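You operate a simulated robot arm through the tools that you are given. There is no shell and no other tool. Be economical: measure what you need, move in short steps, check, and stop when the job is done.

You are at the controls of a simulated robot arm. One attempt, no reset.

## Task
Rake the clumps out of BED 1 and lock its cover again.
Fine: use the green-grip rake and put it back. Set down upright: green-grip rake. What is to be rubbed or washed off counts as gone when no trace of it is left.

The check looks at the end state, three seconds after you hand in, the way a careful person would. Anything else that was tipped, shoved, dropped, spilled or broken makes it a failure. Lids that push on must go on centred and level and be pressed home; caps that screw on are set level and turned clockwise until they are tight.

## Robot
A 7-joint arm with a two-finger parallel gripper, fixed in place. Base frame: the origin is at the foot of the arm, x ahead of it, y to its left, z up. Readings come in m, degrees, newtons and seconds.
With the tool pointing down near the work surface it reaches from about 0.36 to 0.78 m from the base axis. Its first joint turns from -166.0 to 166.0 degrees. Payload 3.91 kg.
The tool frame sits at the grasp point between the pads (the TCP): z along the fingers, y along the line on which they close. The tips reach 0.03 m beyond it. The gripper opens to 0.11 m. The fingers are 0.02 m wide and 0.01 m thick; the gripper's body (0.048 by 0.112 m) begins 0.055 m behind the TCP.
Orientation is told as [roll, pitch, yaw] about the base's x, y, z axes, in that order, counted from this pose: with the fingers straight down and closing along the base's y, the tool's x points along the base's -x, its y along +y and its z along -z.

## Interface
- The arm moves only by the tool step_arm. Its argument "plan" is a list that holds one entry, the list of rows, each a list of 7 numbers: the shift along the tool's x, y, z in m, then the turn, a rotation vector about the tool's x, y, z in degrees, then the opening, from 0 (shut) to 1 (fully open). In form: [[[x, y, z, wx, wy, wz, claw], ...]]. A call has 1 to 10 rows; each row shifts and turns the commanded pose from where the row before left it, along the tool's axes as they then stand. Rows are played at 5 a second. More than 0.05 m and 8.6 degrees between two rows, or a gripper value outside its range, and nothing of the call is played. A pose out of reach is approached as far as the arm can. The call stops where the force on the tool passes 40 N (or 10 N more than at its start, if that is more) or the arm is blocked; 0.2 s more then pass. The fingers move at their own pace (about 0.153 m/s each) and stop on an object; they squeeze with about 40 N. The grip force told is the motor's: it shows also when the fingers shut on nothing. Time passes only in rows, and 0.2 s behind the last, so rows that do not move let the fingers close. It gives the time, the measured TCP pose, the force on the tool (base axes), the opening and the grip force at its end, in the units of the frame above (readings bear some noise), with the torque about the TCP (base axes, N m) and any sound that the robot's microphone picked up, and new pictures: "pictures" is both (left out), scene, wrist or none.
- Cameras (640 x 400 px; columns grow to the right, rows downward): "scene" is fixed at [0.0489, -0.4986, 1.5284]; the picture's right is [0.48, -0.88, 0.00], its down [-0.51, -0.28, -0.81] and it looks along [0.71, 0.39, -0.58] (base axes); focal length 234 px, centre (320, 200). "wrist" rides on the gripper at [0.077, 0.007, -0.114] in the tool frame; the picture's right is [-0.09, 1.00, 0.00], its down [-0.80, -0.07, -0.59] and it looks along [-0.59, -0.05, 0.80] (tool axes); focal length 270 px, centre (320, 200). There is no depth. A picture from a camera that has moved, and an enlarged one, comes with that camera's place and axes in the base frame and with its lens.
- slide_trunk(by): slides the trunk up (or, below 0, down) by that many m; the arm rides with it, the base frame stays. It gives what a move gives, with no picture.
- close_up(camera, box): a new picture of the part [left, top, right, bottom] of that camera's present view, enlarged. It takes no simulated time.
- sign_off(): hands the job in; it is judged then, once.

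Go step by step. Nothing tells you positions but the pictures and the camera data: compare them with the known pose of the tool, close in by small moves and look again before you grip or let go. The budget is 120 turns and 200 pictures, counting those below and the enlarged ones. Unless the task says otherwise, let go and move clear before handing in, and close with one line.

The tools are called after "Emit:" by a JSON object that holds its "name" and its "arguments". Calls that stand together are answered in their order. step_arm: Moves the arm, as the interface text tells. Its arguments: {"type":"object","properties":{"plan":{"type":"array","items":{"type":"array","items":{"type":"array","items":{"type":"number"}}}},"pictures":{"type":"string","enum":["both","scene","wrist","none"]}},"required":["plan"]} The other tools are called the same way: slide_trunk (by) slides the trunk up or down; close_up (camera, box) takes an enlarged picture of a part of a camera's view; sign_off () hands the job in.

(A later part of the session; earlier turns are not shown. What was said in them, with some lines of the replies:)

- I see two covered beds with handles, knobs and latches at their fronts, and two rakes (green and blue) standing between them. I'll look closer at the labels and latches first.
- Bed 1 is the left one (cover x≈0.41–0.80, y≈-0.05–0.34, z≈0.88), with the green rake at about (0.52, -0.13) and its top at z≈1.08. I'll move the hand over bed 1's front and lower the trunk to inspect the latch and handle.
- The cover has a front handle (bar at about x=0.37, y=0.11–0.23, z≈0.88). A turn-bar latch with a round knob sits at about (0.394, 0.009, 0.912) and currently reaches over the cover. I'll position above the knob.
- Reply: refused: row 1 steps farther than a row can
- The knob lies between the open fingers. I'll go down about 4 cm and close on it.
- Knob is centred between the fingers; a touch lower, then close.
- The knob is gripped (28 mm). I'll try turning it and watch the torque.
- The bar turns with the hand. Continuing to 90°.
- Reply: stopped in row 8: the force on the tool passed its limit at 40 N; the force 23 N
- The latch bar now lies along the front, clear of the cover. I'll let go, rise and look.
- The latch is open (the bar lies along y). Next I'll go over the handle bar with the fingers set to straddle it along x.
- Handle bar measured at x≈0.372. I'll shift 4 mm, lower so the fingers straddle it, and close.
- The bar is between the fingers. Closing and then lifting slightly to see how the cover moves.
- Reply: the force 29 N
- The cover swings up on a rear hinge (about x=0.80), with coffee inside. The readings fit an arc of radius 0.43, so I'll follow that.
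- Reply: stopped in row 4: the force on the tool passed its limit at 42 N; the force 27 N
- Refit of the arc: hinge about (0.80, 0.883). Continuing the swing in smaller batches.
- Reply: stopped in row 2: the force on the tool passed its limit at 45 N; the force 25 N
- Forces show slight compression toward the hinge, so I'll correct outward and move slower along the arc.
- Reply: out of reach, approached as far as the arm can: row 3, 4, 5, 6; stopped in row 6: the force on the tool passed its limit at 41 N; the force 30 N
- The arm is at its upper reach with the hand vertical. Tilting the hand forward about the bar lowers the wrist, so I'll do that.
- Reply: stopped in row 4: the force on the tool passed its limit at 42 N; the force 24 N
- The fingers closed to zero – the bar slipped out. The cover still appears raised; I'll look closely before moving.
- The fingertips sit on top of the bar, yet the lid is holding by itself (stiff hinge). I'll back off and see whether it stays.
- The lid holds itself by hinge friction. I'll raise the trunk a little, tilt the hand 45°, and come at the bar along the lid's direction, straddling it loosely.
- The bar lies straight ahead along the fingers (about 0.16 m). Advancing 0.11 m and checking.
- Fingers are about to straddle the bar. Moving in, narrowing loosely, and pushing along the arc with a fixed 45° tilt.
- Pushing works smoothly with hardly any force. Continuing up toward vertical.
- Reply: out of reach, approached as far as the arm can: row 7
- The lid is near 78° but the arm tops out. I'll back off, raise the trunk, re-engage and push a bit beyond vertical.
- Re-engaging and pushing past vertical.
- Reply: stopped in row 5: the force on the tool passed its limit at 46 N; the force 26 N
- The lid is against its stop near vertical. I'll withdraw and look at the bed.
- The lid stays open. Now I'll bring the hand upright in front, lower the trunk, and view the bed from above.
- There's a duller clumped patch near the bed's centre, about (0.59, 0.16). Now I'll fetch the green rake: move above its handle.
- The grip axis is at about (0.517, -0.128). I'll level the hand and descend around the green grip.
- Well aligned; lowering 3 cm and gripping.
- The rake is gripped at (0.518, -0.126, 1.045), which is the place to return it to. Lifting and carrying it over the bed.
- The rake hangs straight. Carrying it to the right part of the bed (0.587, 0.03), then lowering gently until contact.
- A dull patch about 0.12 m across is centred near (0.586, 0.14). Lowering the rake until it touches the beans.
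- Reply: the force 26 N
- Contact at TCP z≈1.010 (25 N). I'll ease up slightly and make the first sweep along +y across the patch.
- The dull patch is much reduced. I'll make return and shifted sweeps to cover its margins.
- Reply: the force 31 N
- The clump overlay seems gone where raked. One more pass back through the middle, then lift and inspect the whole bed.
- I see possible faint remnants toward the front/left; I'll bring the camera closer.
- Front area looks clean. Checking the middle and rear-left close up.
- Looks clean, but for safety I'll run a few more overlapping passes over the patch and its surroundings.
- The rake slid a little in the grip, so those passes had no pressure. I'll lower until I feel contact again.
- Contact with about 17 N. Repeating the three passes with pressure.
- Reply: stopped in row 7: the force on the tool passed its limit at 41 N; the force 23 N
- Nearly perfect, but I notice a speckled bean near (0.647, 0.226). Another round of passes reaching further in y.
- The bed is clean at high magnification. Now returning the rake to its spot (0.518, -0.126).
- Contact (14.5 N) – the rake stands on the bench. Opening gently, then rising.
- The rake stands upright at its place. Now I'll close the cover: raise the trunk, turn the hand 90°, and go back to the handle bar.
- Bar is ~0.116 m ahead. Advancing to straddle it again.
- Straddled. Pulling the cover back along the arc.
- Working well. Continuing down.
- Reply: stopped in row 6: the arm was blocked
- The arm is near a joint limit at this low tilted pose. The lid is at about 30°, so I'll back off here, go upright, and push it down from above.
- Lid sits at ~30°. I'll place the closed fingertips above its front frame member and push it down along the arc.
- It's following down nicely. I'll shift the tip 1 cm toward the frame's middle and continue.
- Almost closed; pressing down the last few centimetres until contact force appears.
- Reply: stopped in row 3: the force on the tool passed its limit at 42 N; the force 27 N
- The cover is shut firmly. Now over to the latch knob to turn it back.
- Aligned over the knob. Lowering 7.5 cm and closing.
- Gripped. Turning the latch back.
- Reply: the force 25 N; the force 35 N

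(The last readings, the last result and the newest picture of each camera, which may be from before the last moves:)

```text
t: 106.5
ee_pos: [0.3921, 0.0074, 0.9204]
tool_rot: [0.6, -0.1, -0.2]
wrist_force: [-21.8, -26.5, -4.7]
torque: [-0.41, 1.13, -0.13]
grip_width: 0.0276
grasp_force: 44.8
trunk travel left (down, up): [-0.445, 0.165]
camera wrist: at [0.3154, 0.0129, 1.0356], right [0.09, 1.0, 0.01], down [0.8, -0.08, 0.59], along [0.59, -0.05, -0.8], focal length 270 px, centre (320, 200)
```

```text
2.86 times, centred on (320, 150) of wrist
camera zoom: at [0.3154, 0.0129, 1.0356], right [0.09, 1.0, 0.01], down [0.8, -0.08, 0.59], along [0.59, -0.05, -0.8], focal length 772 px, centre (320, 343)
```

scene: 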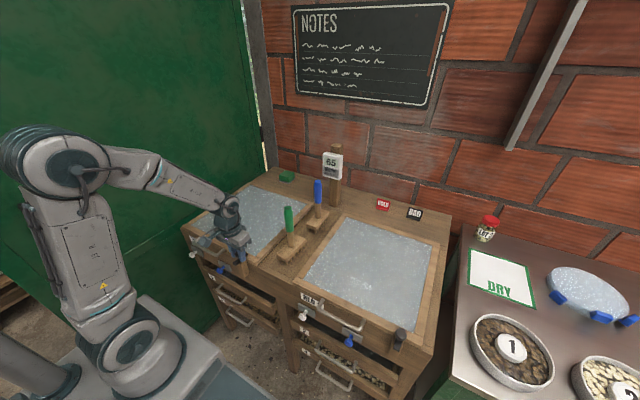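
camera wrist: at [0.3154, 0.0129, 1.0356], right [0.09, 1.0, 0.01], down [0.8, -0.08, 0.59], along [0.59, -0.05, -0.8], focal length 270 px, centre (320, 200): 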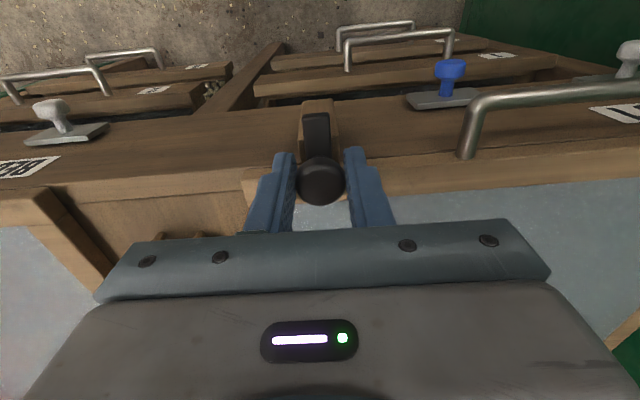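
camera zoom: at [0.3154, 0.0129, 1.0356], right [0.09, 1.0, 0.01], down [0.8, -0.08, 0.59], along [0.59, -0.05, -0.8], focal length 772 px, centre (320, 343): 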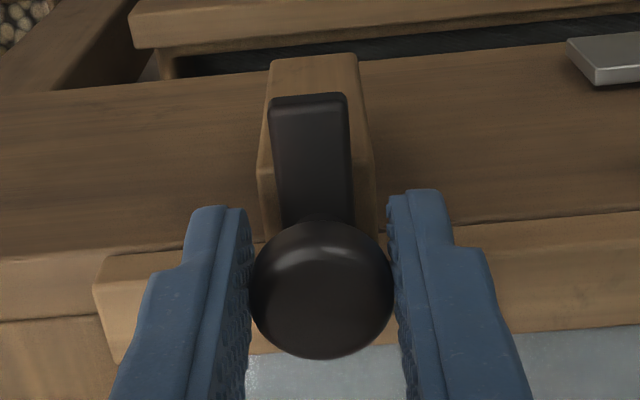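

The latch bar points along x over the cover again. Releasing, rising and checking.

Emit:
{"name": "step_arm", "arguments": {"plan": [[[0, 0, 0, 0, 0, 0, 0.3], [0, 0, 0, 0, 0, 0, 0.5], [0, 0, -0.04, 0, 0, 0, 0.5], [0, 0, -0.05, 0, 0, 0, 0.5], [0, 0, -0.05, 0, 0, 0, 0.5], [0, 0.04, -0.03, 0, 0, 0, 0.5]]]}}

Emit:
{"name": "close_up", "arguments": {"camera": "wrist", "box": [160, 20, 360, 160]}}

Emit:
{"name": "close_up", "arguments": {"camera": "scene", "box": [180, 220, 280, 290]}}

Emit:
{"name": "close_up", "arguments": {"camera": "scene", "box": [180, 140, 340, 260]}}

```text
t: 107.8
ee_pos: [0.3965, 0.0498, 1.092]
tool_rot: [0.4, -0.1, -0.2]
wrist_force: [-0.8, -0.6, -0.3]
torque: [0.0, 0.01, -0.04]
grip_width: 0.0553
grasp_force: 0.0
trunk travel left (down, up): [-0.445, 0.165]
camera wrist: at [0.3177, 0.0558, 1.2068], right [0.09, 1.0, 0.01], down [0.8, -0.08, 0.6], along [0.59, -0.05, -0.8], focal length 270 px, centre (320, 200)
```

scene: 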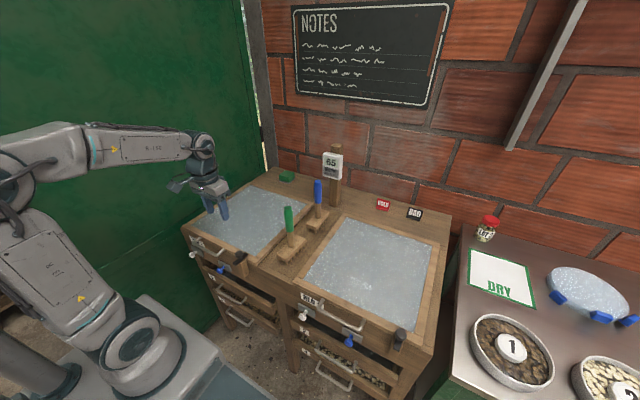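
wrist: 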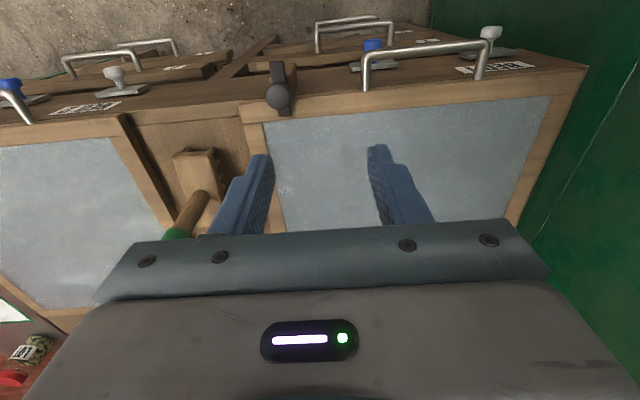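

```text
2.86 times, centred on (260, 90) of wrist
camera zoom: at [0.3177, 0.0558, 1.2068], right [0.09, 1.0, 0.01], down [0.8, -0.08, 0.6], along [0.59, -0.05, -0.8], focal length 772 px, centre (491, 514)
```

zoom: 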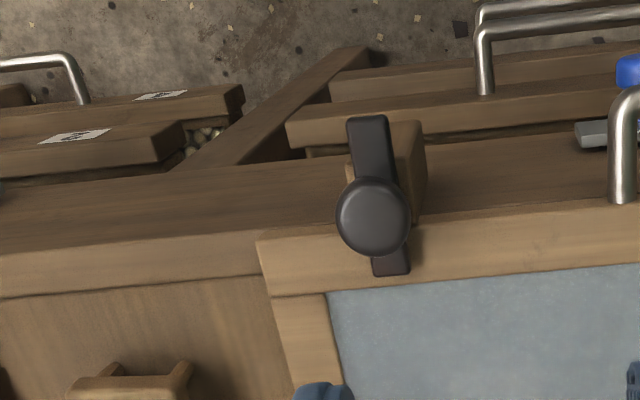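

```text
5.71 times, centred on (230, 255) of scene
camera zoom: at [0.0489, -0.4986, 1.5284], right [0.48, -0.88, 0.0], down [-0.51, -0.28, -0.81], along [0.71, 0.39, -0.58], focal length 1340 px, centre (834, -114)
```

zoom: 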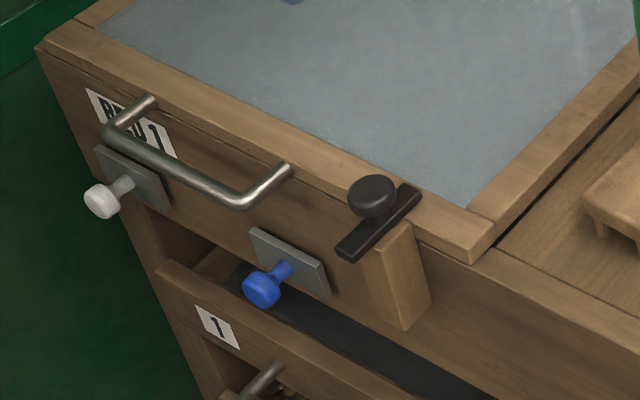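

```text
3.33 times, centred on (260, 200) of scene
camera zoom: at [0.0489, -0.4986, 1.5284], right [0.48, -0.88, 0.0], down [-0.51, -0.28, -0.81], along [0.71, 0.39, -0.58], focal length 782 px, centre (520, 200)
```

zoom: 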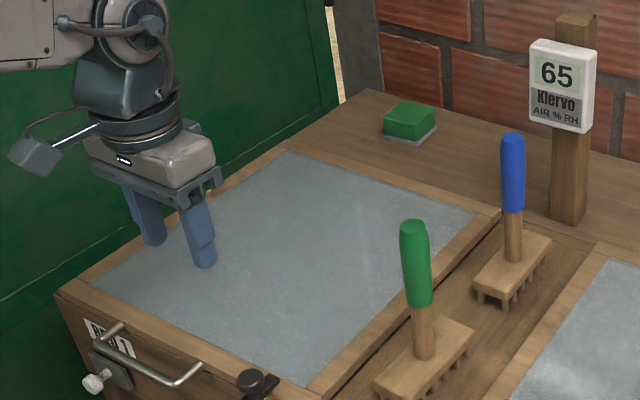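

The cover is shut and the latch bar looks just as it did at the start. The green rake stands upright at its place and the hand is clear, so I'm handing in.

Emit:
{"name": "sign_off", "arguments": {}}

```text
The job is handed in.
```

The job is handed in: I raked the clumps out of BED 1 and saw no trace left in close-ups. The green-grip rake stands upright within about 5 mm of its old spot, and the cover is closed and latched.
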